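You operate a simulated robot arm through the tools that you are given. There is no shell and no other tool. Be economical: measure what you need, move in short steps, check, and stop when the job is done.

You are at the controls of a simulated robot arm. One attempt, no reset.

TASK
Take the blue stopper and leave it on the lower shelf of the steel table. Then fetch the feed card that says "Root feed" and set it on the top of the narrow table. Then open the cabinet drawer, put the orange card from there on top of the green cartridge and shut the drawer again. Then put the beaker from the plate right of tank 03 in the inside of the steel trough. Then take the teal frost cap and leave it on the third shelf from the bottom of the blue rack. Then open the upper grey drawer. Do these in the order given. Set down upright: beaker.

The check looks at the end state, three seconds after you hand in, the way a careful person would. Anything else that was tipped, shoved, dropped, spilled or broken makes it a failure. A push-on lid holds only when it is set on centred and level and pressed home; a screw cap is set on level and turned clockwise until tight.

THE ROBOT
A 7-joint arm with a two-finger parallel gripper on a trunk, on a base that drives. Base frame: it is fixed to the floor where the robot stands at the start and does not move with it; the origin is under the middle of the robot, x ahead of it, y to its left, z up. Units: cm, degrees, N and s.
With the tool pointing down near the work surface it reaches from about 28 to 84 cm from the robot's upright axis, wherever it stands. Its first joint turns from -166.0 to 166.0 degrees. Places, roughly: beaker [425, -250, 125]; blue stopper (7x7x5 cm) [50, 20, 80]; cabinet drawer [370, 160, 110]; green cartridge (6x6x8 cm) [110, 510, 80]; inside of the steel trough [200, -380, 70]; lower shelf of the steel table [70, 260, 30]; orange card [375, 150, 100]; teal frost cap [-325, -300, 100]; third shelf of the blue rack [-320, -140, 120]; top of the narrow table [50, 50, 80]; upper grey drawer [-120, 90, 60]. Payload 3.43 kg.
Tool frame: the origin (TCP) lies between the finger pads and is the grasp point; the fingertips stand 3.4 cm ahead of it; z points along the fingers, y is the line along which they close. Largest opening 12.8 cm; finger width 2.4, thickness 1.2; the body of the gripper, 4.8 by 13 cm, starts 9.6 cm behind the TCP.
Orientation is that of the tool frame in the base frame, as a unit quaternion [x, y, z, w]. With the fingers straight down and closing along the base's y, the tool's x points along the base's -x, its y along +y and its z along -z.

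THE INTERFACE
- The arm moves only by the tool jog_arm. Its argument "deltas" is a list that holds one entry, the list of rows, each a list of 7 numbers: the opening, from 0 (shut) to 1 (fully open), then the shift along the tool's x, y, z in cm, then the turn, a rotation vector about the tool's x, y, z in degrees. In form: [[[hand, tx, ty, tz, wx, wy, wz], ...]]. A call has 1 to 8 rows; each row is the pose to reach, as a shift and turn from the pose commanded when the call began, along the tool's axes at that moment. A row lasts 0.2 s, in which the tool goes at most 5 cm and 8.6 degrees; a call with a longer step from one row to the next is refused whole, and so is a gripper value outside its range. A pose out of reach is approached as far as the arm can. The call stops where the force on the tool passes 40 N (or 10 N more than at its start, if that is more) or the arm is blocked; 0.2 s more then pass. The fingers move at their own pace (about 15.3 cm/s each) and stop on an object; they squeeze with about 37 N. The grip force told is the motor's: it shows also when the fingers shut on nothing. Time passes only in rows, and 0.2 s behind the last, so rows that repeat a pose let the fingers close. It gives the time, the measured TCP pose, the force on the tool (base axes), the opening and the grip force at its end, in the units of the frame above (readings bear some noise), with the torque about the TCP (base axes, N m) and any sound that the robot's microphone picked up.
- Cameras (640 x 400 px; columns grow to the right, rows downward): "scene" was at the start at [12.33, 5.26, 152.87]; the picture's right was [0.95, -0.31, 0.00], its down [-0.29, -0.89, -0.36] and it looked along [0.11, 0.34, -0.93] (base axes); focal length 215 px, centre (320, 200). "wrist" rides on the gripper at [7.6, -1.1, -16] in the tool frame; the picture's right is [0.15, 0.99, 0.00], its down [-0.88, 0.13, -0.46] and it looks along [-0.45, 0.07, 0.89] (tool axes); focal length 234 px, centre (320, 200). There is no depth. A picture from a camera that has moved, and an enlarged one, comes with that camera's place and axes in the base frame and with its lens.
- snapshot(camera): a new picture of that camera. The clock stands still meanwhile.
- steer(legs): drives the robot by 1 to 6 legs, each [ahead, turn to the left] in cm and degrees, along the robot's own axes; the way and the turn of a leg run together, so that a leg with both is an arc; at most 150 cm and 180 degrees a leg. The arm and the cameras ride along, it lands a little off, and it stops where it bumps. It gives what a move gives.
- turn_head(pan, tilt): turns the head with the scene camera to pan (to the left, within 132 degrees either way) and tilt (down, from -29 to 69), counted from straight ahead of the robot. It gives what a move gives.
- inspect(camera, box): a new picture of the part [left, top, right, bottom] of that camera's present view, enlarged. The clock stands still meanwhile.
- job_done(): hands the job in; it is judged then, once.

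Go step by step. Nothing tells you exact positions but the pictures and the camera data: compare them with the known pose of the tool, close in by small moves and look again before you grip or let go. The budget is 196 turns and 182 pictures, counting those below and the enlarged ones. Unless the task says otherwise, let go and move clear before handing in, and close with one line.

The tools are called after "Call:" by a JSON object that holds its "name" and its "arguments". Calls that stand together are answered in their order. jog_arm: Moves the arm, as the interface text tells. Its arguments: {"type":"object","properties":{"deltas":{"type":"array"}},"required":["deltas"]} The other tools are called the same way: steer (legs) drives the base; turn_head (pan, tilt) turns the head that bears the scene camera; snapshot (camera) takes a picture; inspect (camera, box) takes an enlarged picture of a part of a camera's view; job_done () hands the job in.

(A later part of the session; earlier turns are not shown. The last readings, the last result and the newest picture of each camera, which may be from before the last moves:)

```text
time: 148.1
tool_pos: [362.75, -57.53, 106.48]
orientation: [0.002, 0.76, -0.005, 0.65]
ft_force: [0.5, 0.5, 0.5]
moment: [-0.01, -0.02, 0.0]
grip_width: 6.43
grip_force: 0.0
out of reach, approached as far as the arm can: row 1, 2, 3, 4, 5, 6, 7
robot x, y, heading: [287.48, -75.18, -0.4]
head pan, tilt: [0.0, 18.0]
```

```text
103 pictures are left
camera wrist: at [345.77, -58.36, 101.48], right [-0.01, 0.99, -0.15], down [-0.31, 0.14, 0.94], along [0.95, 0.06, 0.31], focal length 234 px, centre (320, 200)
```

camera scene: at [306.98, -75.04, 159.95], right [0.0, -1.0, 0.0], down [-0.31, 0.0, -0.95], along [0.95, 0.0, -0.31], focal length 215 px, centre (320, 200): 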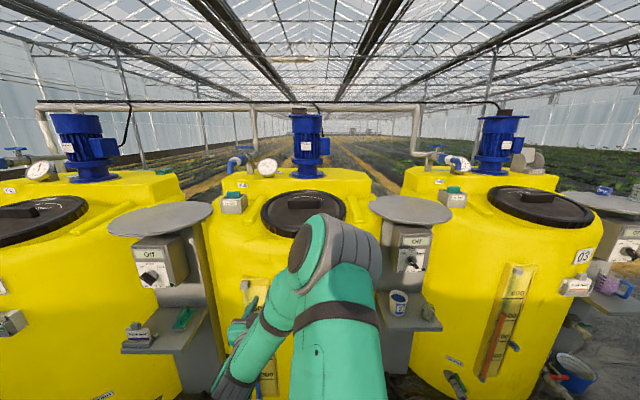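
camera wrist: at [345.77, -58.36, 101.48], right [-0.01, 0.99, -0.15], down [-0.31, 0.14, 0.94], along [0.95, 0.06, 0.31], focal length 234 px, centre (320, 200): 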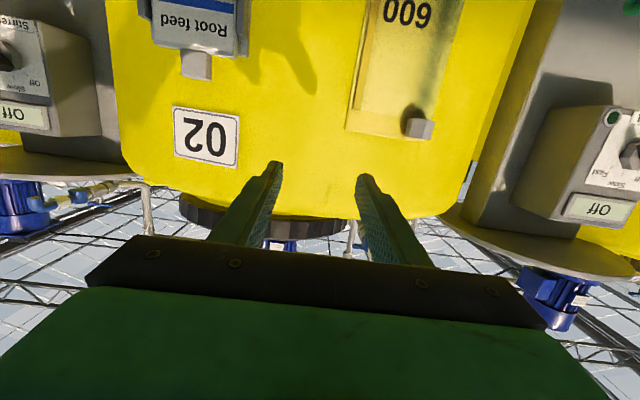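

Call:
{"name": "jog_arm", "arguments": {"deltas": [[[0.5, 0, 0, 0, 0, 8, 0], [0.5, 2, 0, 0.3, 0, 15, 0], [0.5, 4.5, 0, 0.7, 0, 22, 0], [0.5, 7, 0, 1.1, 0, 22, 0], [0.5, 9.4, 0, 1.5, 0, 22, 0], [0.5, 9.4, 0, 1.5, 0, 22, 0]]]}}

Call:
{"name": "steer", "arguments": {"legs": [[-30, 0], [0, -45], [25, 0], [0, 45]]}}

Call:
{"name": "snapshot", "arguments": {"camera": "wrist"}}

Call:
{"name": "snapshot", "arguments": {"camera": "scene"}}

```text
time: 149.5
tool_pos: [363.19, -57.87, 97.83]
orientation: [0.0, 0.865, -0.003, 0.502]
ft_force: [0.2, 0.2, -0.7]
moment: [-0.01, 0.0, -0.01]
grip_width: 6.39
grip_force: 0.0
robot x, y, heading: [287.12, -74.9, -0.1]
head pan, tilt: [0.0, 18.0]
```

```text
time: 157.6
tool_pos: [350.94, -74.44, 97.79]
orientation: [-0.006, 0.865, 0.001, 0.502]
ft_force: [0.3, 0.0, 0.8]
moment: [-0.02, 0.0, 0.01]
grip_width: 6.39
grip_force: 0.0
robot x, y, heading: [275.01, -92.62, 0.7]
head pan, tilt: [0.0, 18.0]
```

```text
102 pictures are left
camera wrist: at [333.28, -75.72, 99.15], right [-0.09, 0.99, -0.13], down [0.04, 0.14, 0.99], along [1.0, 0.08, -0.05], focal length 234 px, centre (320, 200)
```

wrist: 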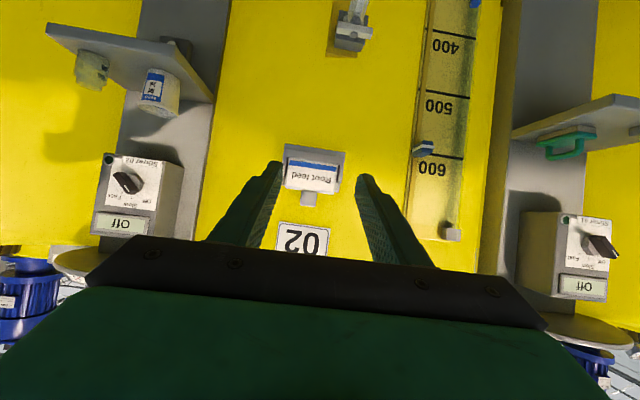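

```text
101 pictures are left
camera scene: at [294.93, -92.52, 159.95], right [0.01, -1.0, 0.0], down [-0.31, 0.0, -0.95], along [0.95, 0.01, -0.31], focal length 215 px, centre (320, 200)
```

scene: 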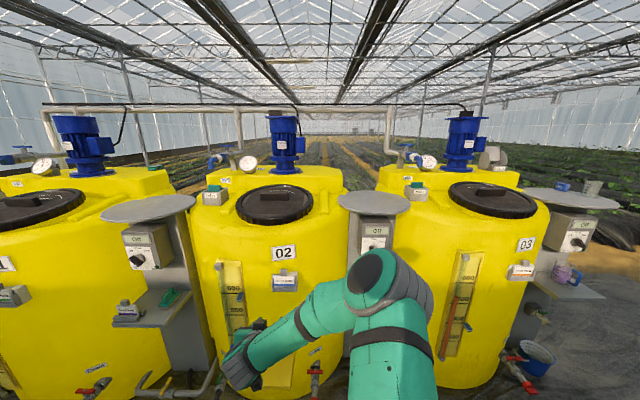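

Call:
{"name": "steer", "arguments": {"legs": [[18, 0]]}}

Call:
{"name": "snapshot", "arguments": {"camera": "wrist"}}

Call:
{"name": "inspect", "arguments": {"camera": "scene", "box": [210, 260, 370, 380]}}

```text
time: 159.2
tool_pos: [369.56, -74.25, 97.9]
orientation: [-0.006, 0.865, 0.0, 0.502]
ft_force: [-0.1, 0.3, 0.1]
moment: [-0.01, 0.01, 0.02]
grip_width: 6.42
grip_force: 0.0
robot x, y, heading: [293.6, -92.24, 0.9]
head pan, tilt: [0.0, 18.0]
```

```text
100 pictures are left
camera wrist: at [351.91, -75.56, 99.15], right [-0.08, 0.99, -0.13], down [0.04, 0.14, 0.99], along [1.0, 0.08, -0.05], focal length 234 px, centre (320, 200)
```

wrist: 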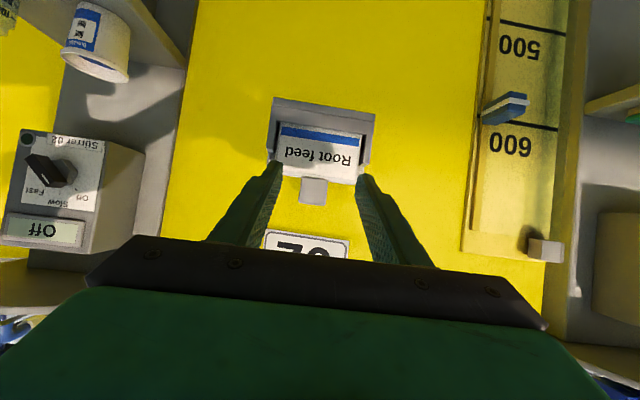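

```text
3.33 times, centred on (290, 320) of scene
camera zoom: at [313.54, -92.32, 159.95], right [0.01, -1.0, 0.0], down [-0.31, 0.0, -0.95], along [0.95, 0.01, -0.31], focal length 717 px, centre (420, -200)
```

zoom: 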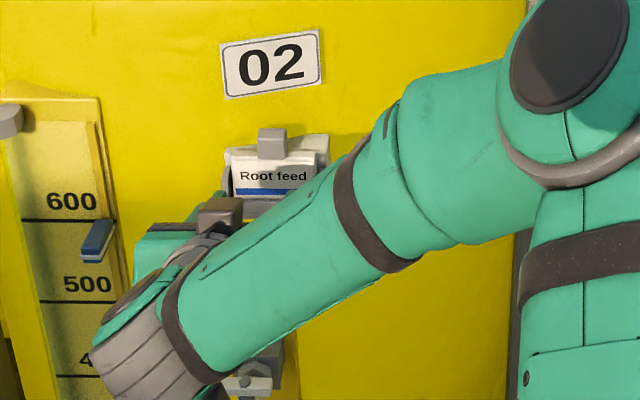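

Call:
{"name": "jog_arm", "arguments": {"deltas": [[[0.5, -1.3, -0.1, 2, 0, 0, 0], [0.5, -2.6, -0.2, 4, 0, 0, 0], [0.5, -3.76, -0.3, 5.9, 0, 0, 0], [0.5, -3.76, -0.3, 5.9, 0, 0, 0]]]}}

Call:
{"name": "snapshot", "arguments": {"camera": "wrist"}}

```text
time: 160.2
tool_pos: [376.55, -74.71, 98.06]
orientation: [-0.007, 0.865, 0.001, 0.502]
ft_force: [0.2, -0.5, 0.5]
moment: [0.03, -0.01, 0.0]
grip_width: 6.39
grip_force: 0.1
robot x, y, heading: [293.51, -92.42, 0.7]
head pan, tilt: [0.0, 18.0]
```

```text
98 pictures are left
camera wrist: at [358.9, -75.89, 99.45], right [-0.09, 0.99, -0.13], down [0.04, 0.14, 0.99], along [1.0, 0.08, -0.05], focal length 234 px, centre (320, 200)
```

wrist: 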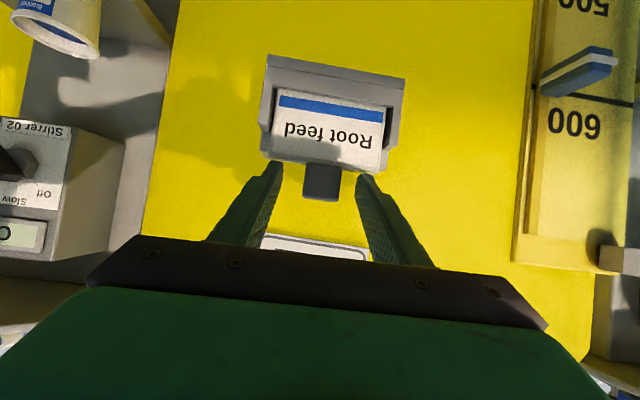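

Call:
{"name": "jog_arm", "arguments": {"deltas": [[[0.5, -0.5, 0.2, 1, 0, 0, 0], [0.5, -0.9, 0.2, 1.9, 0, 0, 0], [0.5, -0.9, 0.2, 1.9, 0, 0, 0]]]}}

Call:
{"name": "inspect", "arguments": {"camera": "wrist", "box": [220, 50, 420, 250]}}

```text
time: 160.6
tool_pos: [376.8, -74.56, 98.03]
orientation: [-0.006, 0.865, 0.0, 0.501]
ft_force: [-26.5, -8.5, 17.7]
moment: [-0.58, 0.3, -0.59]
grip_width: 6.5
grip_force: 0.9
robot x, y, heading: [293.54, -92.69, 0.7]
head pan, tilt: [0.0, 18.0]
stopped in row 1: the force on the tool passed its limit at 62 N (the readings are from after the stop); the commanded pose is now the measured one
```

```text
2.00 times, centred on (320, 150) of wrist
camera zoom: at [359.19, -75.74, 99.47], right [-0.08, 0.99, -0.13], down [0.04, 0.14, 0.99], along [1.0, 0.08, -0.05], focal length 468 px, centre (320, 300)
```

zoom: 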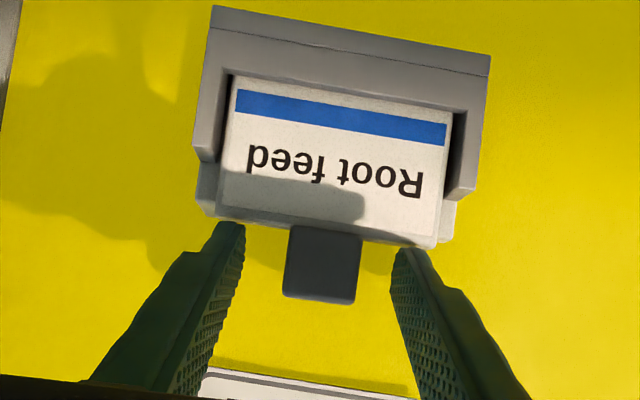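

Call:
{"name": "jog_arm", "arguments": {"deltas": [[[0.5, -1, 0.1, -0.9, 0, 0, 0], [0.5, -1.5, 0.2, 0, 0, 0, 0], [0.5, -2.03, 0.3, 0.9, 0, 0, 0], [0.5, -2.03, 0.3, 0.9, 0, 0, 0]]]}}

Call:
{"name": "inspect", "arguments": {"camera": "wrist", "box": [220, 50, 420, 250]}}

```text
time: 161.4
tool_pos: [378.35, -74.18, 99.32]
orientation: [-0.008, 0.867, 0.002, 0.499]
ft_force: [-25.8, -10.0, 14.7]
moment: [0.53, -0.33, 0.77]
grip_width: 5.85
grip_force: 0.1
robot x, y, heading: [293.5, -92.48, 0.8]
head pan, tilt: [0.0, 18.0]
stopped in row 4: the force on the tool passed its limit at 53 N (the readings are from after the stop); the commanded pose is now the measured one
```

```text
2.00 times, centred on (320, 150) of wrist
camera zoom: at [360.64, -75.39, 100.76], right [-0.09, 0.99, -0.13], down [0.05, 0.14, 0.99], along [0.99, 0.08, -0.06], focal length 468 px, centre (320, 300)
```

zoom: 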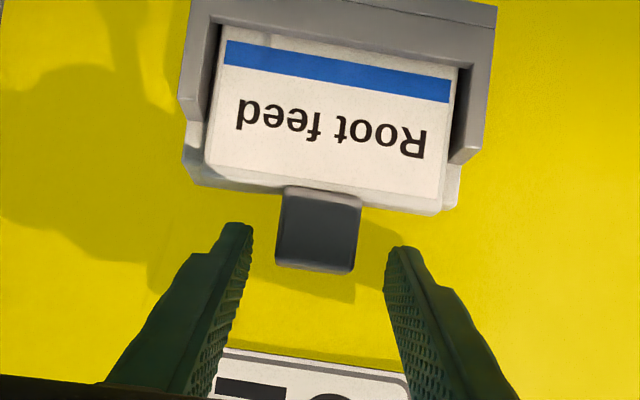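

Call:
{"name": "jog_arm", "arguments": {"deltas": [[[0.5, 0.5, 0.1, -0.3, 0, 0, 0], [0.3, 0.5, 0.1, -0.3, 0, 0, 0], [0.1, 0.5, 0.1, -0.3, 0, 0, 0], [0.1, 0.5, 0.1, -0.3, 0, 0, 0], [0.1, 0.5, 0.1, -0.3, 0, 0, 0]]]}}

Call:
{"name": "inspect", "arguments": {"camera": "wrist", "box": [220, 50, 420, 250]}}

```text
time: 162.6
tool_pos: [377.98, -74.16, 98.92]
orientation: [-0.008, 0.867, 0.002, 0.498]
ft_force: [1.1, -2.5, -0.8]
moment: [-0.26, -0.04, -0.11]
grip_width: 3.09
grip_force: 36.6
robot x, y, heading: [293.6, -92.27, 0.6]
head pan, tilt: [0.0, 18.0]
```

```text
2.00 times, centred on (320, 150) of wrist
camera zoom: at [360.31, -75.36, 100.39], right [-0.09, 0.99, -0.13], down [0.05, 0.14, 0.99], along [0.99, 0.08, -0.06], focal length 468 px, centre (320, 300)
```

zoom: 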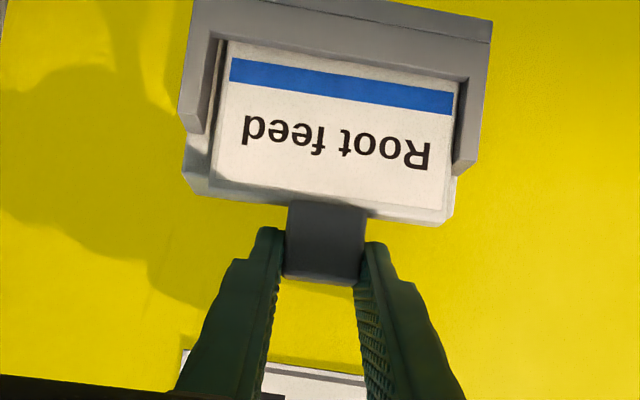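

Knob is gripped (3.1 cm). I lift the card straight up out of its slot.

Call:
{"name": "jog_arm", "arguments": {"deltas": [[[0.1, -0.9, 0, -0.5, 0, 0, 0], [0.1, -2.2, 0, -1.25, 0, 0, 0], [0.1, -3.9, 0, -2.25, 0, 0, 0], [0.1, -6, 0, -3.5, 0, 0, 0], [0.1, -8, 0, -4.6, 0, 0, 0]]]}}

Call:
{"name": "snapshot", "arguments": {"camera": "wrist"}}

```text
time: 163.8
tool_pos: [378.06, -73.93, 108.14]
orientation: [-0.009, 0.867, 0.003, 0.498]
ft_force: [-0.3, -0.9, -0.4]
moment: [0.02, 0.02, 0.0]
grip_width: 3.1
grip_force: 36.9
robot x, y, heading: [293.65, -92.24, 0.7]
head pan, tilt: [0.0, 18.0]
```

```text
94 pictures are left
camera wrist: at [360.44, -75.22, 109.59], right [-0.09, 0.99, -0.13], down [0.05, 0.14, 0.99], along [0.99, 0.08, -0.06], focal length 234 px, centre (320, 200)
```

wrist: 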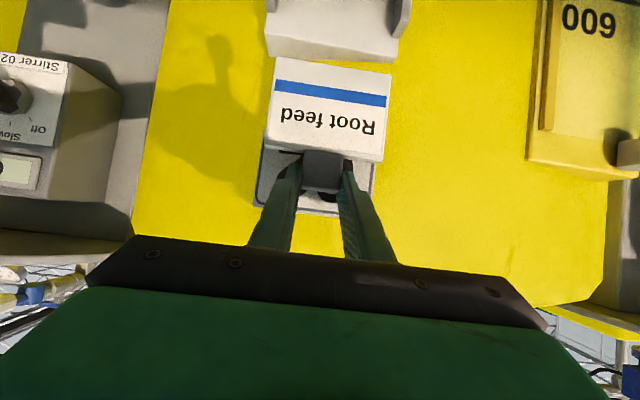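

Call:
{"name": "steer", "arguments": {"legs": [[-60, 0]]}}

Call:
{"name": "jog_arm", "arguments": {"deltas": [[[0.1, -2, 0, -3, 0, 0, 0], [0.1, -4, 0, -6, 0, 0, 0], [0.1, -4, 0, -6, 0, 0, 0]]]}}

Call:
{"name": "steer", "arguments": {"legs": [[0, 179], [135, 0], [130, 0]]}}

Call:
{"name": "turn_head", "arguments": {"pan": -60, "tilt": 30}}

Call:
{"name": "snapshot", "arguments": {"camera": "scene"}}

```text
time: 167.3
tool_pos: [316.45, -74.63, 108.14]
orientation: [-0.008, 0.867, 0.002, 0.498]
ft_force: [-1.0, -0.7, 0.4]
moment: [0.02, 0.01, 0.01]
grip_width: 3.08
grip_force: 36.9
robot x, y, heading: [231.65, -93.61, 0.9]
head pan, tilt: [0.0, 18.0]
```

```text
time: 168.1
tool_pos: [313.29, -74.51, 114.4]
orientation: [-0.009, 0.867, 0.002, 0.498]
ft_force: [0.5, 0.2, -2.2]
moment: [0.04, 0.01, 0.02]
grip_width: 3.11
grip_force: 37.0
robot x, y, heading: [231.82, -93.4, 0.7]
head pan, tilt: [0.0, 18.0]
```

```text
time: 171.0
tool_pos: [291.01, -34.22, 114.48]
orientation: [-0.248, 0.831, 0.14, 0.478]
ft_force: [-1.3, 0.1, -0.2]
moment: [0.0, 0.02, -0.02]
grip_width: 3.06
grip_force: 37.3
robot x, y, heading: [231.94, -92.98, 32.2]
head pan, tilt: [0.0, 18.0]
stopped in leg 1: the robot was blocked; the commanded pose is now the measured one
```

```text
time: 172.3
tool_pos: [290.9, -34.28, 114.58]
orientation: [-0.247, 0.831, 0.14, 0.479]
ft_force: [-1.0, 0.0, -0.8]
moment: [0.01, 0.02, -0.02]
grip_width: 3.09
grip_force: 36.7
robot x, y, heading: [231.81, -93.24, 32.2]
head pan, tilt: [-60.0, 30.0]
```

```text
93 pictures are left
camera scene: at [248.99, -91.83, 158.02], right [-0.46, -0.89, 0.0], down [-0.44, 0.23, -0.87], along [0.77, -0.4, -0.5], focal length 215 px, centre (320, 200)
```

scene: 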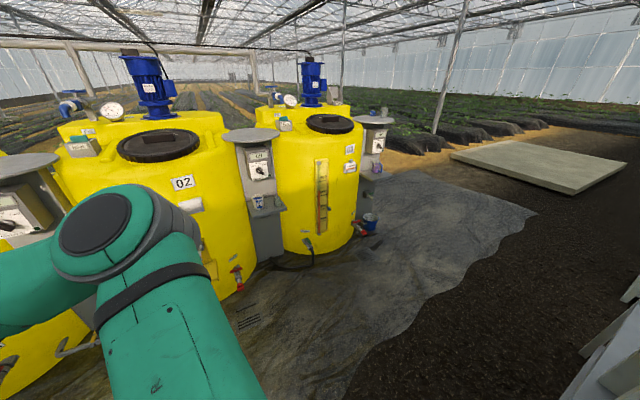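

Call:
{"name": "turn_head", "arguments": {"pan": -132, "tilt": 35}}

Call:
{"name": "snapshot", "arguments": {"camera": "scene"}}

Call:
{"name": "turn_head", "arguments": {"pan": 132, "tilt": 35}}

Call:
{"name": "snapshot", "arguments": {"camera": "scene"}}

```text
time: 173.7
tool_pos: [290.93, -34.2, 114.58]
orientation: [-0.247, 0.831, 0.14, 0.479]
ft_force: [-0.2, -0.4, -0.4]
moment: [0.0, 0.02, 0.0]
grip_width: 3.08
grip_force: 36.9
robot x, y, heading: [232.06, -92.99, 32.2]
head pan, tilt: [-131.8, 35.0]
```

```text
92 pictures are left
camera scene: at [239.54, -96.33, 157.24], right [-0.99, 0.16, 0.0], down [0.09, 0.57, -0.82], along [-0.13, -0.81, -0.57], focal length 215 px, centre (320, 200)
```

scene: 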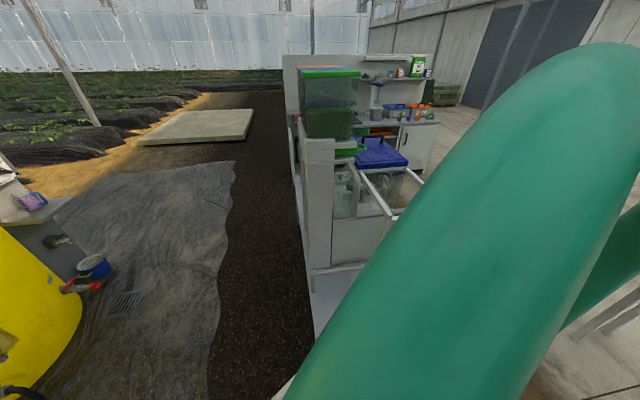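

```text
time: 177.4
tool_pos: [290.91, -34.28, 114.58]
orientation: [-0.247, 0.831, 0.14, 0.479]
ft_force: [-0.7, 0.6, 0.2]
moment: [0.01, -0.01, -0.01]
grip_width: 3.09
grip_force: 36.6
robot x, y, heading: [231.74, -93.0, 32.2]
head pan, tilt: [131.8, 35.0]
```

```text
91 pictures are left
camera scene: at [232.5, -85.24, 157.24], right [0.27, 0.96, 0.0], down [0.55, -0.16, -0.82], along [-0.79, 0.22, -0.57], focal length 215 px, centre (320, 200)
```

scene: 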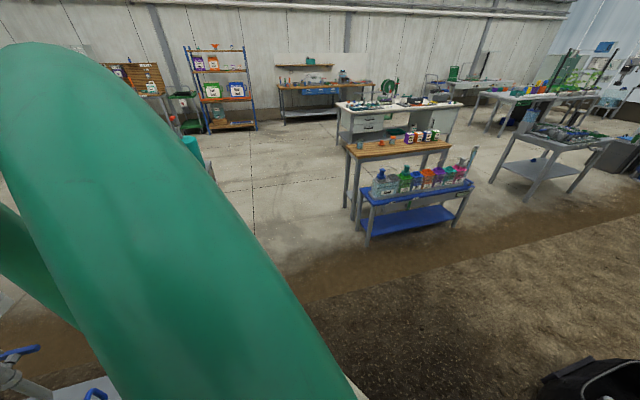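

Call:
{"name": "steer", "arguments": {"legs": [[50, 0], [0, 146]]}}

Call:
{"name": "turn_head", "arguments": {"pan": 0, "tilt": 25}}

Call:
{"name": "snapshot", "arguments": {"camera": "scene"}}

```text
time: 187.1
tool_pos: [191.69, -83.52, 114.61]
orientation: [0.867, -0.003, -0.498, -0.004]
ft_force: [-0.6, 0.4, -1.4]
moment: [0.04, -0.02, -0.01]
grip_width: 3.08
grip_force: 36.8
robot x, y, heading: [273.36, -66.73, 178.8]
head pan, tilt: [131.8, 35.0]
```

```text
time: 189.3
tool_pos: [191.65, -83.61, 114.57]
orientation: [0.868, -0.002, -0.497, -0.003]
ft_force: [0.5, -0.5, -0.5]
moment: [0.01, 0.0, -0.05]
grip_width: 3.08
grip_force: 36.8
robot x, y, heading: [273.63, -66.99, 179.1]
head pan, tilt: [0.0, 25.0]
```

```text
90 pictures are left
camera scene: at [253.77, -66.69, 158.82], right [0.02, 1.0, 0.0], down [0.42, -0.01, -0.91], along [-0.91, 0.02, -0.42], focal length 215 px, centre (320, 200)
```

scene: 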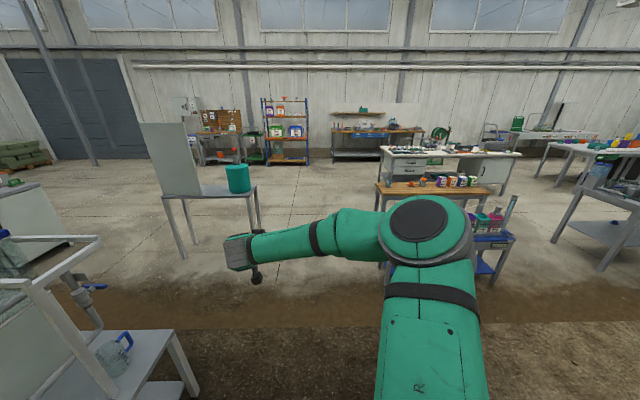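

Call:
{"name": "steer", "arguments": {"legs": [[150, 0], [148, 0], [0, -89]]}}

Call:
{"name": "snapshot", "arguments": {"camera": "scene"}}

```text
time: 207.7
tool_pos: [-33.35, 24.79, 114.51]
orientation: [-0.602, 0.623, 0.345, 0.36]
ft_force: [0.6, 0.3, -0.4]
moment: [-0.05, 0.03, 0.01]
grip_width: 3.07
grip_force: 36.7
robot x, y, heading: [-19.31, -57.39, 87.2]
head pan, tilt: [0.0, 25.0]
```

```text
89 pictures are left
camera scene: at [-18.06, -37.85, 158.82], right [1.0, -0.05, 0.0], down [-0.02, -0.42, -0.91], along [0.04, 0.91, -0.42], focal length 215 px, centre (320, 200)
```

scene: 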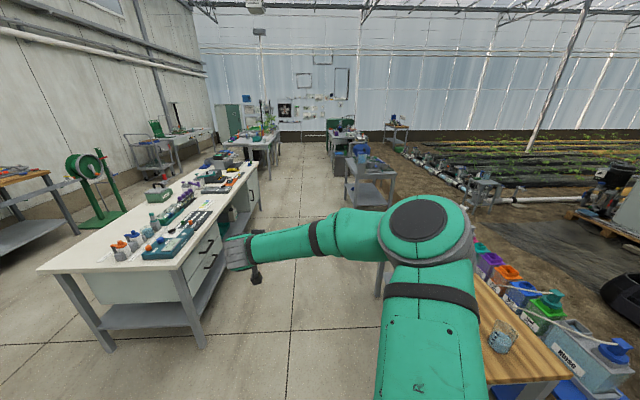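

Call:
{"name": "steer", "arguments": {"legs": [[62, 0], [0, -87]]}}

Call:
{"name": "turn_head", "arguments": {"pan": 25, "tilt": 50}}

Call:
{"name": "snapshot", "arguments": {"camera": "scene"}}

```text
time: 215.4
tool_pos: [66.3, 18.79, 114.54]
orientation: [0.011, 0.867, -0.008, 0.498]
ft_force: [1.1, -0.9, 0.4]
moment: [-0.02, 0.01, -0.01]
grip_width: 3.07
grip_force: 37.5
robot x, y, heading: [-15.62, 3.83, -2.5]
head pan, tilt: [0.0, 25.0]
```

```text
time: 216.3
tool_pos: [66.4, 18.66, 114.55]
orientation: [0.011, 0.867, -0.008, 0.497]
ft_force: [2.1, -0.7, 0.4]
moment: [0.0, 0.02, 0.0]
grip_width: 3.08
grip_force: 36.5
robot x, y, heading: [-15.71, 3.76, -2.5]
head pan, tilt: [25.0, 50.0]
```

```text
88 pictures are left
camera scene: at [2.04, 6.21, 155.07], right [0.38, -0.92, 0.0], down [-0.71, -0.29, -0.64], along [0.59, 0.25, -0.77], focal length 215 px, centre (320, 200)
```

scene: 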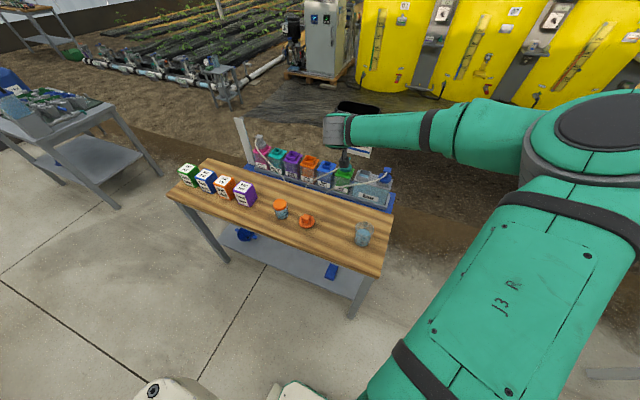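

Call:
{"name": "jog_arm", "arguments": {"deltas": [[[0.1, 1, 0, -1, 0, 7.5, 0], [0.1, 2.2, 0.2, -2.2, 0, 15, 0], [0.1, 3.6, 0.4, -3.4, 0, 22.5, 0], [0.1, 5, 0.5, -4.6, 0, 30, 0], [0.1, 6.5, 0.7, -5.8, 0, 37.5, 0], [0.1, 8, 0.8, -7, 0, 45, 0], [0.1, 9.6, 0.9, -8.3, 0, 52.5, 0], [0.1, 11.3, 1, -9.6, 0, 60, 0]]]}}

Call:
{"name": "snapshot", "arguments": {"camera": "wrist"}}

Call:
{"name": "inspect", "arguments": {"camera": "scene", "box": [240, 100, 440, 260]}}

```text
time: 218.1
tool_pos: [52.21, 20.07, 110.04]
orientation: [0.013, 1.0, -0.002, -0.002]
ft_force: [-0.4, 0.1, -0.3]
moment: [0.0, 0.0, 0.01]
grip_width: 3.11
grip_force: 36.8
robot x, y, heading: [-15.82, 3.94, -2.4]
head pan, tilt: [25.0, 50.0]
```

```text
87 pictures are left
camera wrist: at [44.73, 19.39, 125.88], right [-0.12, 0.99, 0.0], down [0.89, 0.11, 0.45], along [0.45, 0.05, -0.89], focal length 234 px, centre (320, 200)
```

wrist: 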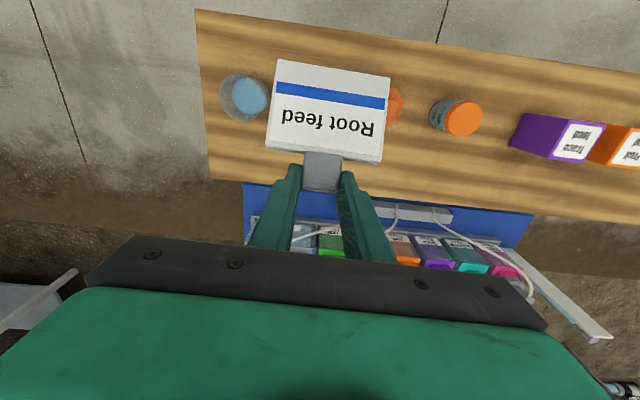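

```text
2.50 times, centred on (340, 180) of scene
camera zoom: at [2.02, 6.21, 155.07], right [0.38, -0.92, 0.0], down [-0.71, -0.29, -0.64], along [0.59, 0.25, -0.77], focal length 538 px, centre (270, 250)
```

zoom: 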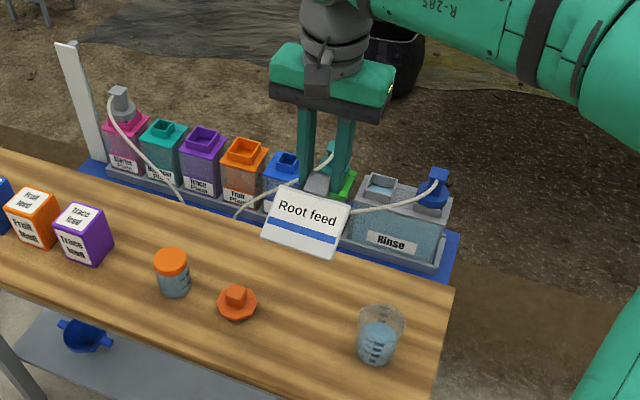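

Call:
{"name": "jog_arm", "arguments": {"deltas": [[[0.1, 0, 0, 2, 0, 8, 0], [0.1, 0, -0.3, 5, 0, 16, 0], [0.1, 0, -0.5, 9, 0, 24, 0], [0.1, 0, -0.5, 13.5, 0, 24, 0], [0.1, 0, -0.5, 18, 0, 24, 0], [0.1, 0, -0.5, 18, 0, 24, 0]]]}}

Call:
{"name": "snapshot", "arguments": {"camera": "wrist"}}

Call:
{"name": "inspect", "arguments": {"camera": "scene", "box": [240, 100, 440, 260]}}

```text
time: 219.5
tool_pos: [52.11, 19.21, 91.56]
orientation: [0.014, 0.977, 0.001, -0.211]
ft_force: [-0.8, -0.6, -0.4]
moment: [0.02, -0.02, 0.0]
grip_width: 3.07
grip_force: 36.7
robot x, y, heading: [-15.7, 4.06, -2.5]
head pan, tilt: [25.0, 50.0]
```

```text
85 pictures are left
camera wrist: at [51.64, 18.28, 109.2], right [-0.11, 0.99, 0.06], down [0.99, 0.1, 0.05], along [0.05, 0.06, -1.0], focal length 234 px, centre (320, 200)
```

wrist: 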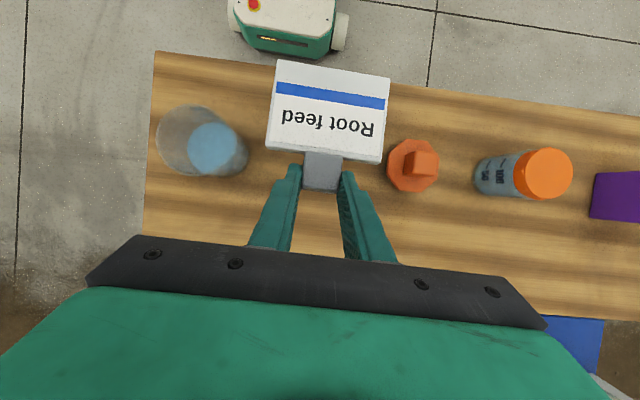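

```text
2.50 times, centred on (340, 180) of scene
camera zoom: at [2.03, 6.21, 155.07], right [0.38, -0.92, 0.0], down [-0.71, -0.29, -0.64], along [0.59, 0.25, -0.77], focal length 538 px, centre (270, 250)
```

zoom: 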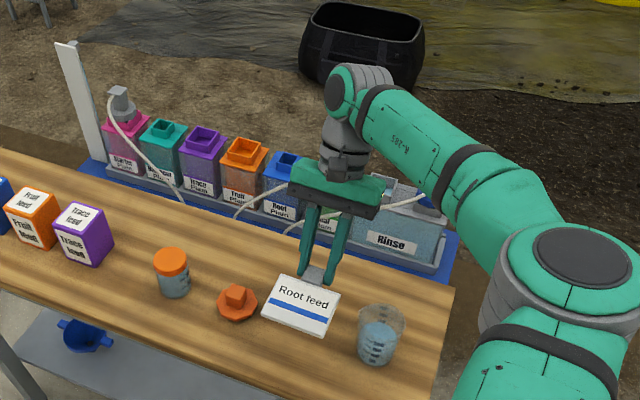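

Call:
{"name": "jog_arm", "arguments": {"deltas": [[[0.1, -1, 0, 4, 0, 0, 0], [0.1, -1.9, 0, 7.9, 0, 0, 0], [0.1, -2.1, 0, 8.4, 0, 0, 0], [0.1, -2.3, 0, 8.9, 0, 0, 0], [0.1, -2.5, 0, 9.4, 0, 0, 0], [0.1, -2.7, 0, 9.9, 0, 0, 0]]]}}

Call:
{"name": "snapshot", "arguments": {"camera": "wrist"}}

Call:
{"name": "inspect", "arguments": {"camera": "scene", "box": [280, 160, 400, 260]}}

```text
time: 220.9
tool_pos: [50.6, 19.59, 81.49]
orientation: [0.013, 0.978, 0.002, -0.21]
ft_force: [-1.7, -0.8, 11.0]
moment: [0.36, 0.86, 0.09]
grip_width: 3.09
grip_force: 37.4
robot x, y, heading: [-15.78, 3.71, -2.4]
head pan, tilt: [25.0, 50.0]
```

```text
83 pictures are left
camera wrist: at [50.17, 18.69, 99.23], right [-0.11, 0.99, 0.06], down [0.99, 0.1, 0.05], along [0.05, 0.06, -1.0], focal length 234 px, centre (320, 200)
```

wrist: 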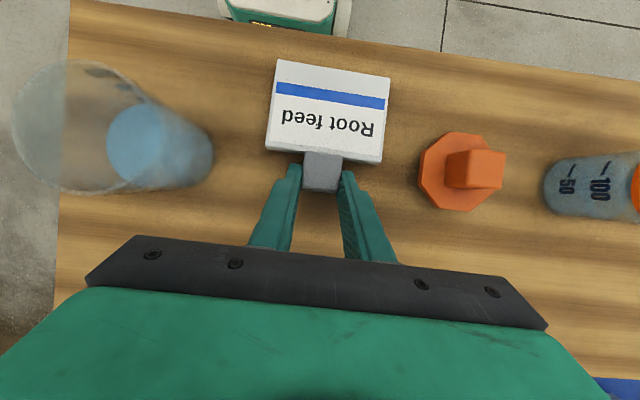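

```text
4.00 times, centred on (340, 210) of scene
camera zoom: at [2.0, 6.2, 155.07], right [0.38, -0.92, 0.0], down [-0.71, -0.29, -0.64], along [0.59, 0.25, -0.77], focal length 861 px, centre (240, 160)
```

zoom: 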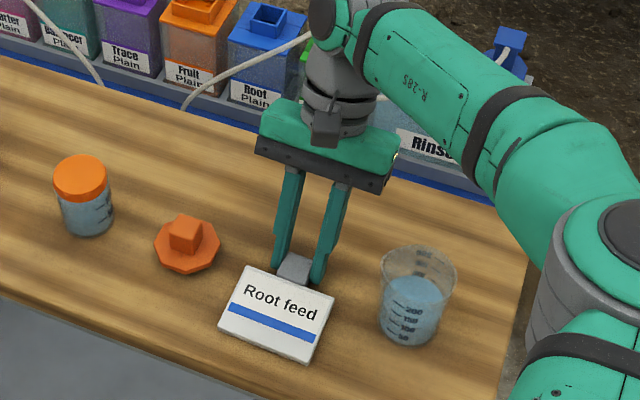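

Call:
{"name": "jog_arm", "arguments": {"deltas": [[[0.4, 0, 0, 0, 0, 0, 0], [0.45, 0, 0, 0, 0, 0, 0], [0.45, 0, 0, -2, 0, 0, 0], [0.45, 0, 0, -6, 0, 0, 0], [0.45, 0, 0, -10.5, 0, 0, 0], [0.45, 0, 0, -15, 0, 0, 0]]]}}

Call:
{"name": "inspect", "arguments": {"camera": "scene", "box": [240, 100, 440, 260]}}

```text
time: 222.3
tool_pos: [57.04, 19.4, 95.04]
orientation: [0.013, 0.977, 0.002, -0.211]
ft_force: [0.1, -0.9, 1.1]
moment: [0.0, 0.03, -0.01]
grip_width: 5.74
grip_force: 0.1
robot x, y, heading: [-15.8, 3.76, -2.3]
head pan, tilt: [25.0, 50.0]
```

```text
2.50 times, centred on (340, 180) of scene
camera zoom: at [2.05, 6.2, 155.06], right [0.38, -0.92, 0.0], down [-0.71, -0.29, -0.64], along [0.59, 0.25, -0.77], focal length 538 px, centre (270, 250)
```

zoom: 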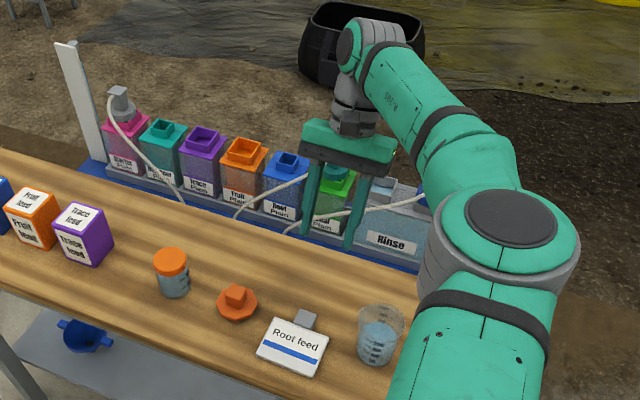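

Call:
{"name": "jog_arm", "arguments": {"deltas": [[[0.45, 1.8, 0, -4.1, 0, -4, 0], [0.45, 3.7, 0, -8.2, 0, -12, 0], [0.45, 5.5, 0, -12.3, 0, -20, 0], [0.45, 8, 0, -17.3, 0, -28, 0], [0.45, 8, 0, -18, 0, -36, 0], [0.45, 8, 0, -18, 0, -44, 0]]]}}

Call:
{"name": "steer", "arguments": {"legs": [[-18, 0], [0, 92], [150, 0], [14, 0], [0, -85]]}}

Call:
{"name": "turn_head", "arguments": {"pan": 0, "tilt": 15}}

Call:
{"name": "snapshot", "arguments": {"camera": "scene"}}

```text
refused: row 4 steps farther than a row can; nothing moved
```

```text
time: 240.2
tool_pos: [31.12, 196.02, 95.05]
orientation: [-0.079, 0.975, -0.019, -0.209]
ft_force: [-1.0, -0.9, -0.8]
moment: [-0.03, 0.0, 0.0]
grip_width: 5.76
grip_force: 0.2
robot x, y, heading: [-37.07, 167.03, 8.1]
head pan, tilt: [25.0, 50.0]
```

```text
time: 241.2
tool_pos: [30.95, 195.95, 94.98]
orientation: [-0.079, 0.975, -0.018, -0.209]
ft_force: [-0.3, 0.3, 0.0]
moment: [0.02, 0.0, 0.0]
grip_width: 5.76
grip_force: 0.0
robot x, y, heading: [-37.26, 166.86, 8.4]
head pan, tilt: [0.0, 15.0]
```

```text
80 pictures are left
camera scene: at [-17.7, 169.77, 160.43], right [0.15, -0.99, 0.0], down [-0.26, -0.04, -0.97], along [0.96, 0.14, -0.26], focal length 215 px, centre (320, 200)
```

scene: 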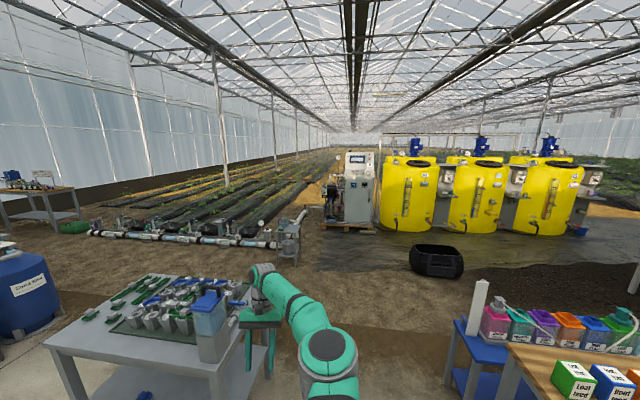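

Call:
{"name": "jog_arm", "arguments": {"deltas": [[[0.45, 1.7, 0, -3.8, 0, -4, 0], [0.45, 3.4, 0, -7.6, 0, -12, 0], [0.45, 5.1, 0, -11.4, 0, -20, 0], [0.45, 6.8, 0, -15.2, 0, -28, 0], [0.45, 8, 0, -17.5, 0, -36, 0], [0.45, 8, 0, -18, 0, -44, 0]]]}}

Call:
{"name": "steer", "arguments": {"legs": [[0, -6], [150, 0], [100, 0]]}}

Call:
{"name": "turn_head", "arguments": {"pan": 0, "tilt": 20}}

Call:
{"name": "snapshot", "arguments": {"camera": "scene"}}

```text
time: 242.6
tool_pos: [31.15, 195.88, 114.88]
orientation: [-0.08, 0.982, 0.012, 0.172]
ft_force: [0.0, -1.1, 0.7]
moment: [0.01, 0.02, -0.04]
grip_width: 5.76
grip_force: 0.1
robot x, y, heading: [-37.3, 166.83, 8.6]
head pan, tilt: [0.0, 15.0]
```

```text
time: 255.5
tool_pos: [285.43, 197.59, 114.83]
orientation: [-0.025, 0.985, 0.003, 0.172]
ft_force: [-0.6, 0.0, -0.4]
moment: [-0.04, 0.0, 0.02]
grip_width: 5.79
grip_force: 0.0
robot x, y, heading: [214.23, 176.57, 1.9]
head pan, tilt: [0.0, 15.0]
```

```text
time: 256.1
tool_pos: [285.41, 197.74, 114.93]
orientation: [-0.026, 0.985, 0.003, 0.172]
ft_force: [0.3, -0.1, 0.3]
moment: [-0.01, 0.04, -0.03]
grip_width: 5.77
grip_force: 0.1
robot x, y, heading: [213.89, 176.08, 1.7]
head pan, tilt: [0.0, 20.0]
```

```text
79 pictures are left
camera scene: at [234.0, 177.04, 159.63], right [0.04, -1.0, 0.0], down [-0.34, -0.01, -0.94], along [0.94, 0.03, -0.34], focal length 215 px, centre (320, 200)
```

scene: 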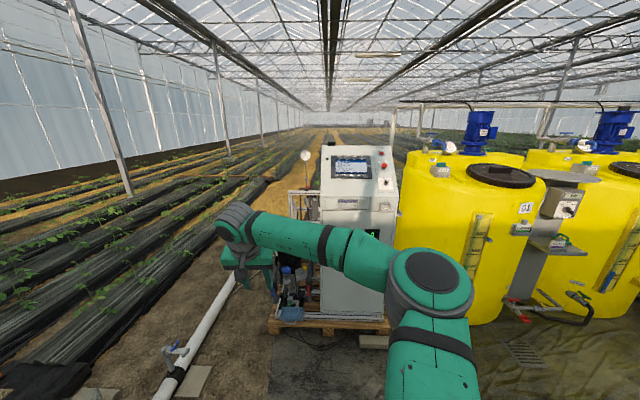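

Call:
{"name": "inspect", "arguments": {"camera": "scene", "box": [310, 140, 410, 240]}}

```text
4.00 times, centred on (360, 190) of scene
camera zoom: at [234.0, 177.04, 159.63], right [0.04, -1.0, 0.0], down [-0.34, -0.01, -0.94], along [0.94, 0.03, -0.34], focal length 861 px, centre (160, 240)
```

zoom: 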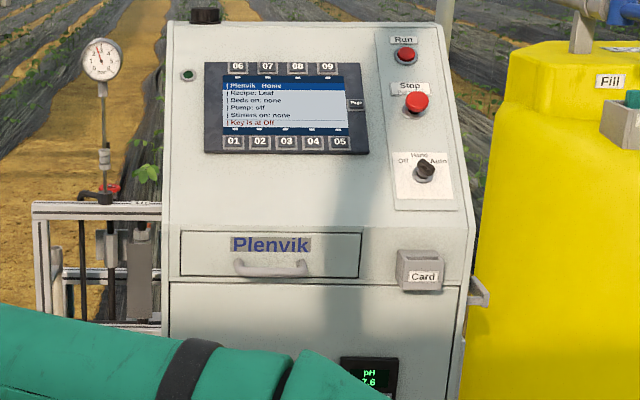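

Call:
{"name": "steer", "arguments": {"legs": [[0, -22], [70, 0], [0, 20]]}}

Call:
{"name": "jog_arm", "arguments": {"deltas": [[[0.65, 0, 0, 0, 0, 8, 0], [0.65, 0, 0, 0, 0, 16, 0], [0.65, 0, 0, 0, 0, 20, 0]]]}}

Call:
{"name": "snapshot", "arguments": {"camera": "scene"}}

```text
time: 262.4
tool_pos: [349.77, 170.18, 114.82]
orientation: [-0.002, 0.985, -0.001, 0.172]
ft_force: [-0.8, 0.3, -0.1]
moment: [0.02, -0.01, 0.01]
grip_width: 5.75
grip_force: 0.0
robot x, y, heading: [277.69, 152.42, -0.7]
head pan, tilt: [0.0, 20.0]
```

```text
time: 263.2
tool_pos: [349.82, 170.26, 114.98]
orientation: [-0.002, 1.0, -0.002, -0.002]
ft_force: [-0.2, -0.2, 0.2]
moment: [-0.01, -0.03, 0.01]
grip_width: 8.31
grip_force: 0.0
robot x, y, heading: [277.59, 152.59, -0.6]
head pan, tilt: [0.0, 20.0]
```

```text
77 pictures are left
camera scene: at [297.44, 152.2, 159.63], right [-0.01, -1.0, 0.0], down [-0.34, 0.0, -0.94], along [0.94, -0.01, -0.34], focal length 215 px, centre (320, 200)
```

scene: 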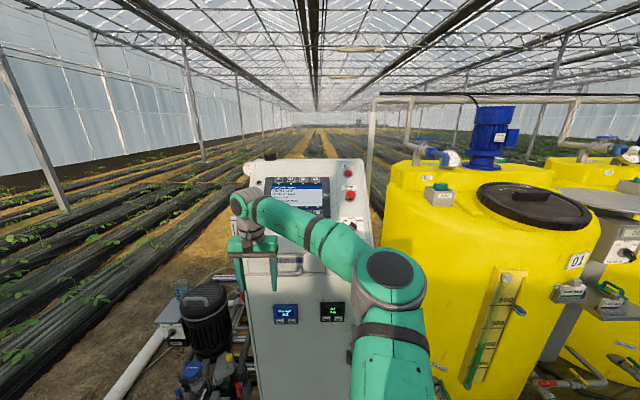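

Call:
{"name": "jog_arm", "arguments": {"deltas": [[[0.65, 0, 0, 0, 0, 0, -8.5], [0.65, 0, 0, 0, 0, 0, -17], [0.65, 0, 0, 0, 0, 0, -25.5], [0.65, 0, 0, 0, 0, 0, -34], [0.65, 0, 0, 0, 0, 0, -42.5], [0.65, 0, 0, 0, 0, 0, -51], [0.65, 0, 0, 0, 0, 0, -59.5], [0.65, 0, 0, 0, 0, 0, -68]]]}}

Call:
{"name": "jog_arm", "arguments": {"deltas": [[[0.65, 0, 0, 0, 0, 0, -7.5], [0.65, 0, 0, 0, 0, 0, -15], [0.65, 0, 0, 0, 0, 0, -22], [0.65, 0, 0, 0, 0, 0, -22]]]}}

Call:
{"name": "snapshot", "arguments": {"camera": "wrist"}}

Call:
{"name": "inspect", "arguments": {"camera": "scene", "box": [200, 150, 440, 310]}}

```text
time: 265.0
tool_pos: [349.52, 169.23, 114.63]
orientation: [-0.409, 0.912, -0.002, -0.003]
ft_force: [0.3, -0.3, 0.2]
moment: [0.01, 0.01, -0.03]
grip_width: 8.33
grip_force: 0.1
out of reach, approached as far as the arm can: row 6, 7, 8
robot x, y, heading: [277.23, 152.32, -0.6]
head pan, tilt: [0.0, 20.0]
```

```text
time: 266.0
tool_pos: [349.46, 169.22, 114.69]
orientation: [-0.408, 0.913, -0.001, -0.003]
ft_force: [0.4, -0.4, -0.4]
moment: [-0.03, 0.0, 0.02]
grip_width: 8.31
grip_force: 0.0
out of reach, approached as far as the arm can: row 1, 2, 3, 4
robot x, y, heading: [277.59, 152.7, -0.5]
head pan, tilt: [0.0, 20.0]
```

```text
76 pictures are left
camera wrist: at [345.27, 163.12, 130.52], right [-0.84, 0.55, 0.0], down [0.49, 0.75, 0.45], along [0.25, 0.38, -0.89], focal length 234 px, centre (320, 200)
```

wrist: 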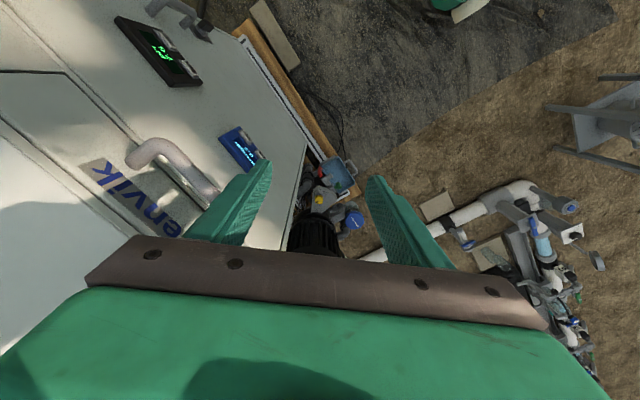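

```text
2.50 times, centred on (320, 230) of scene
camera zoom: at [297.45, 152.21, 159.62], right [-0.01, -1.0, 0.0], down [-0.34, 0.0, -0.94], along [0.94, -0.01, -0.34], focal length 538 px, centre (320, 125)
```

zoom: 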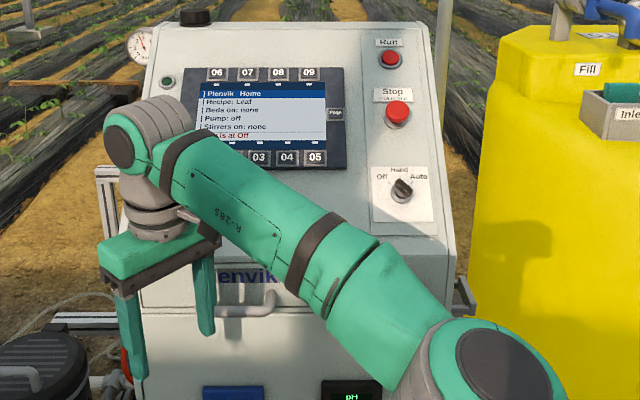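

Call:
{"name": "jog_arm", "arguments": {"deltas": [[[0.65, 0, 0, 0, 0, 0, 8.5], [0.65, 0, 0, 0, 0, 0, 17], [0.65, 0, 0, 0, 0, 0, 25.5], [0.65, 0, 0, 0, 0, 0, 34], [0.65, 0, 0, 0, 0, 0, 42.5], [0.65, 0, 0, 0, 0, 0, 51], [0.65, 0, 0, 0, 0, 0, 59.5], [0.65, 0, 0, 0, 0, 0, 68]]]}}

Call:
{"name": "jog_arm", "arguments": {"deltas": [[[0.65, 0, 0, 0, 0, 0, 8.5], [0.65, 0, 0, 0, 0, 0, 17], [0.65, 0, 0, 0, 0, 0, 25.5], [0.65, 0, 0, 0, 0, 0, 34], [0.65, 0, 0, 0, 0, 0, 42.5], [0.65, 0, 0, 0, 0, 0, 51], [0.65, 0, 0, 0, 0, 0, 59.5], [0.65, 0, 0, 0, 0, 0, 68]]]}}

Call:
{"name": "snapshot", "arguments": {"camera": "wrist"}}

Call:
{"name": "inspect", "arguments": {"camera": "scene", "box": [200, 150, 440, 310]}}

```text
time: 267.8
tool_pos: [349.56, 169.32, 114.63]
orientation: [0.172, 0.985, -0.003, -0.002]
ft_force: [-0.6, -0.4, -0.4]
moment: [0.04, -0.02, -0.01]
grip_width: 8.34
grip_force: 0.1
robot x, y, heading: [277.5, 152.3, -0.7]
head pan, tilt: [0.0, 20.0]
```

```text
time: 269.6
tool_pos: [349.43, 169.4, 114.67]
orientation: [0.694, 0.72, -0.003, 0.0]
ft_force: [0.3, 0.3, 0.2]
moment: [-0.02, -0.04, 0.02]
grip_width: 8.32
grip_force: 0.0
robot x, y, heading: [277.65, 152.14, -0.5]
head pan, tilt: [0.0, 20.0]
```

```text
74 pictures are left
camera wrist: at [348.09, 177.13, 130.44], right [0.98, 0.18, -0.01], down [0.16, -0.87, 0.46], along [0.08, -0.45, -0.89], focal length 234 px, centre (320, 200)
```

wrist: 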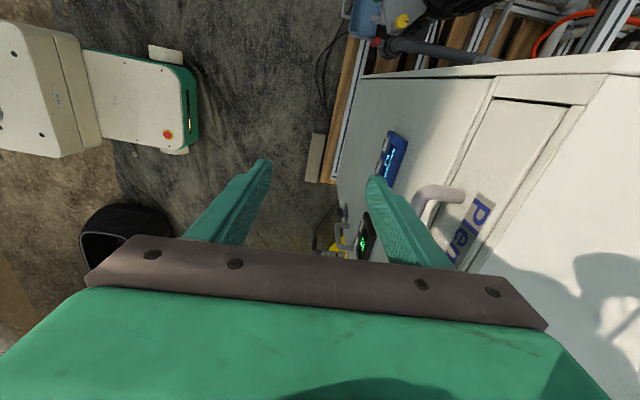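

```text
2.50 times, centred on (320, 230) of scene
camera zoom: at [297.45, 152.21, 159.62], right [-0.01, -1.0, 0.0], down [-0.34, 0.0, -0.94], along [0.94, -0.01, -0.34], focal length 538 px, centre (320, 125)
```

zoom: 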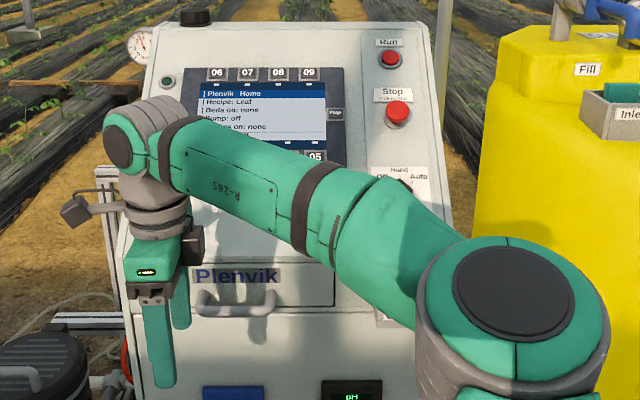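

Call:
{"name": "jog_arm", "arguments": {"deltas": [[[0.65, -3, 2.4, -1.2, 0, 0, 2], [0.65, -6.2, 4.8, -2.3, 0, 0, 2], [0.65, -6.2, 4.8, -2.3, 0, 0, 2]]]}}

Call:
{"name": "snapshot", "arguments": {"camera": "wrist"}}

Call:
{"name": "inspect", "arguments": {"camera": "scene", "box": [220, 190, 380, 300]}}

```text
time: 270.4
tool_pos: [354.2, 163.29, 116.71]
orientation: [0.706, 0.708, -0.002, 0.0]
ft_force: [0.4, -0.5, 0.0]
moment: [-0.02, 0.01, 0.01]
grip_width: 8.33
grip_force: 0.1
robot x, y, heading: [277.67, 152.5, -0.7]
head pan, tilt: [0.0, 20.0]
```

```text
72 pictures are left
camera wrist: at [353.12, 171.0, 132.57], right [0.99, 0.15, 0.0], down [0.14, -0.88, 0.46], along [0.07, -0.45, -0.89], focal length 234 px, centre (320, 200)
```

wrist: 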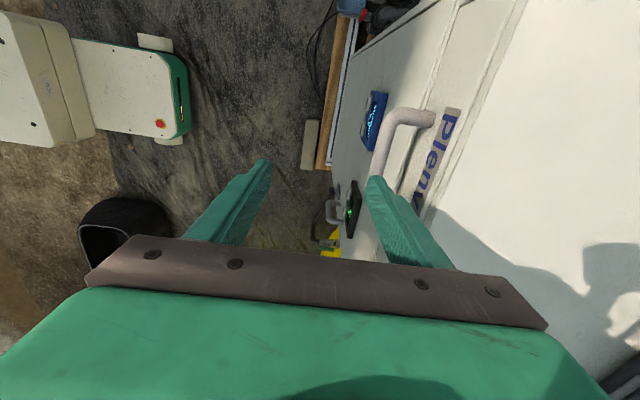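

```text
3.64 times, centred on (300, 245) of scene
camera zoom: at [297.45, 152.21, 159.63], right [-0.01, -1.0, 0.0], down [-0.34, 0.0, -0.94], along [0.94, -0.01, -0.34], focal length 783 px, centre (393, 36)
```

zoom: 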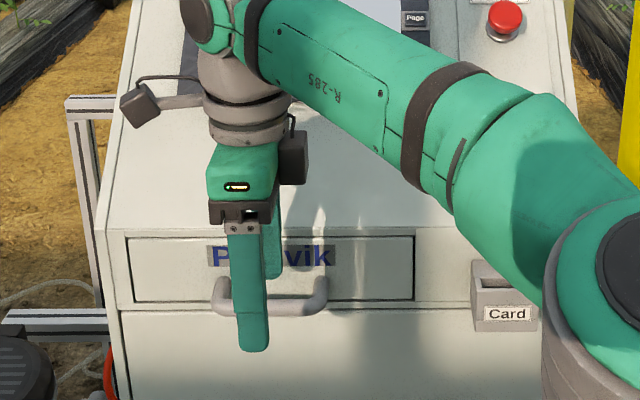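

Call:
{"name": "jog_arm", "arguments": {"deltas": [[[0.65, 0, 2.2, 0, 0, 0, 0], [0.65, 0, 4.4, 0, 0, 0, 0], [0.65, 0, 4.4, 2.5, 0, 0, 0], [0.65, 0, 4.4, 2.5, 0, 0, 0]]]}}

Call:
{"name": "snapshot", "arguments": {"camera": "wrist"}}

Call:
{"name": "inspect", "arguments": {"camera": "scene", "box": [220, 190, 380, 300]}}

```text
time: 271.4
tool_pos: [358.89, 163.6, 114.24]
orientation: [0.706, 0.709, -0.003, 0.0]
ft_force: [0.4, -0.3, 0.2]
moment: [-0.01, 0.03, 0.03]
grip_width: 8.33
grip_force: 0.1
robot x, y, heading: [277.41, 152.62, -0.7]
head pan, tilt: [0.0, 20.0]
```

```text
70 pictures are left
camera wrist: at [357.71, 171.37, 130.12], right [0.99, 0.15, 0.0], down [0.14, -0.88, 0.46], along [0.06, -0.45, -0.89], focal length 234 px, centre (320, 200)
```

wrist: 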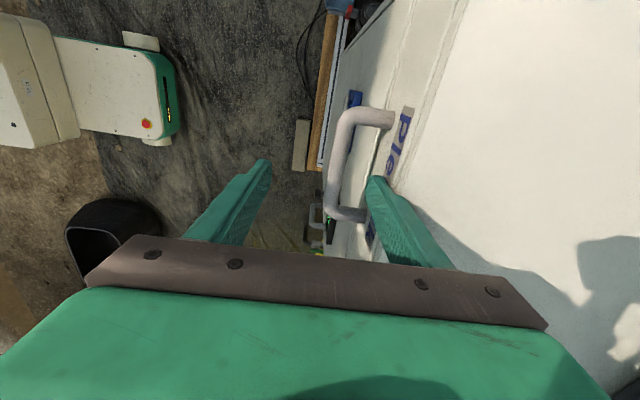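

```text
3.64 times, centred on (300, 245) of scene
camera zoom: at [297.45, 152.21, 159.63], right [-0.01, -1.0, 0.0], down [-0.34, 0.0, -0.94], along [0.94, -0.01, -0.34], focal length 783 px, centre (393, 36)
```

zoom: 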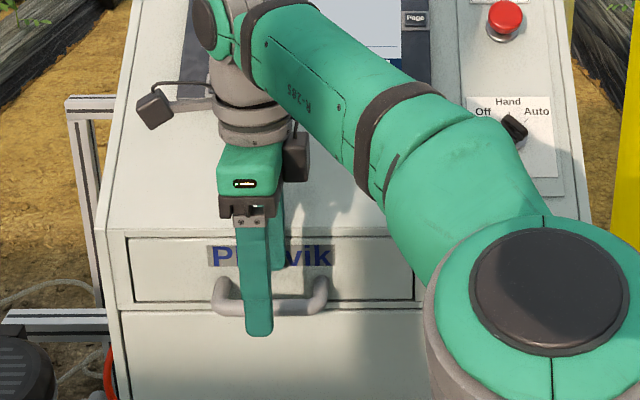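

Call:
{"name": "jog_arm", "arguments": {"deltas": [[[0.65, 0, -0.6, 2, 0, 0, 0], [0.65, 0, -0.6, 4.2, 0, 0, 0], [0.65, 0, -0.6, 6.5, 0, 0, 0], [0.65, 0, -0.6, 6.5, 0, 0, 0]]]}}

Call:
{"name": "snapshot", "arguments": {"camera": "wrist"}}

```text
time: 272.4
tool_pos: [358.22, 163.33, 107.73]
orientation: [0.706, 0.708, -0.003, 0.0]
ft_force: [-1.0, 0.0, 1.3]
moment: [0.01, 0.04, -0.02]
grip_width: 8.33
grip_force: 0.0
robot x, y, heading: [277.52, 152.45, -0.5]
head pan, tilt: [0.0, 20.0]
```

```text
68 pictures are left
camera wrist: at [357.13, 171.16, 123.63], right [0.99, 0.15, 0.0], down [0.14, -0.88, 0.46], along [0.06, -0.45, -0.89], focal length 234 px, centre (320, 200)
```

wrist: 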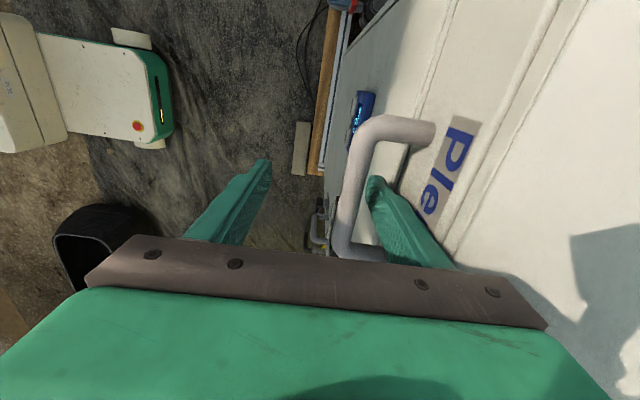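

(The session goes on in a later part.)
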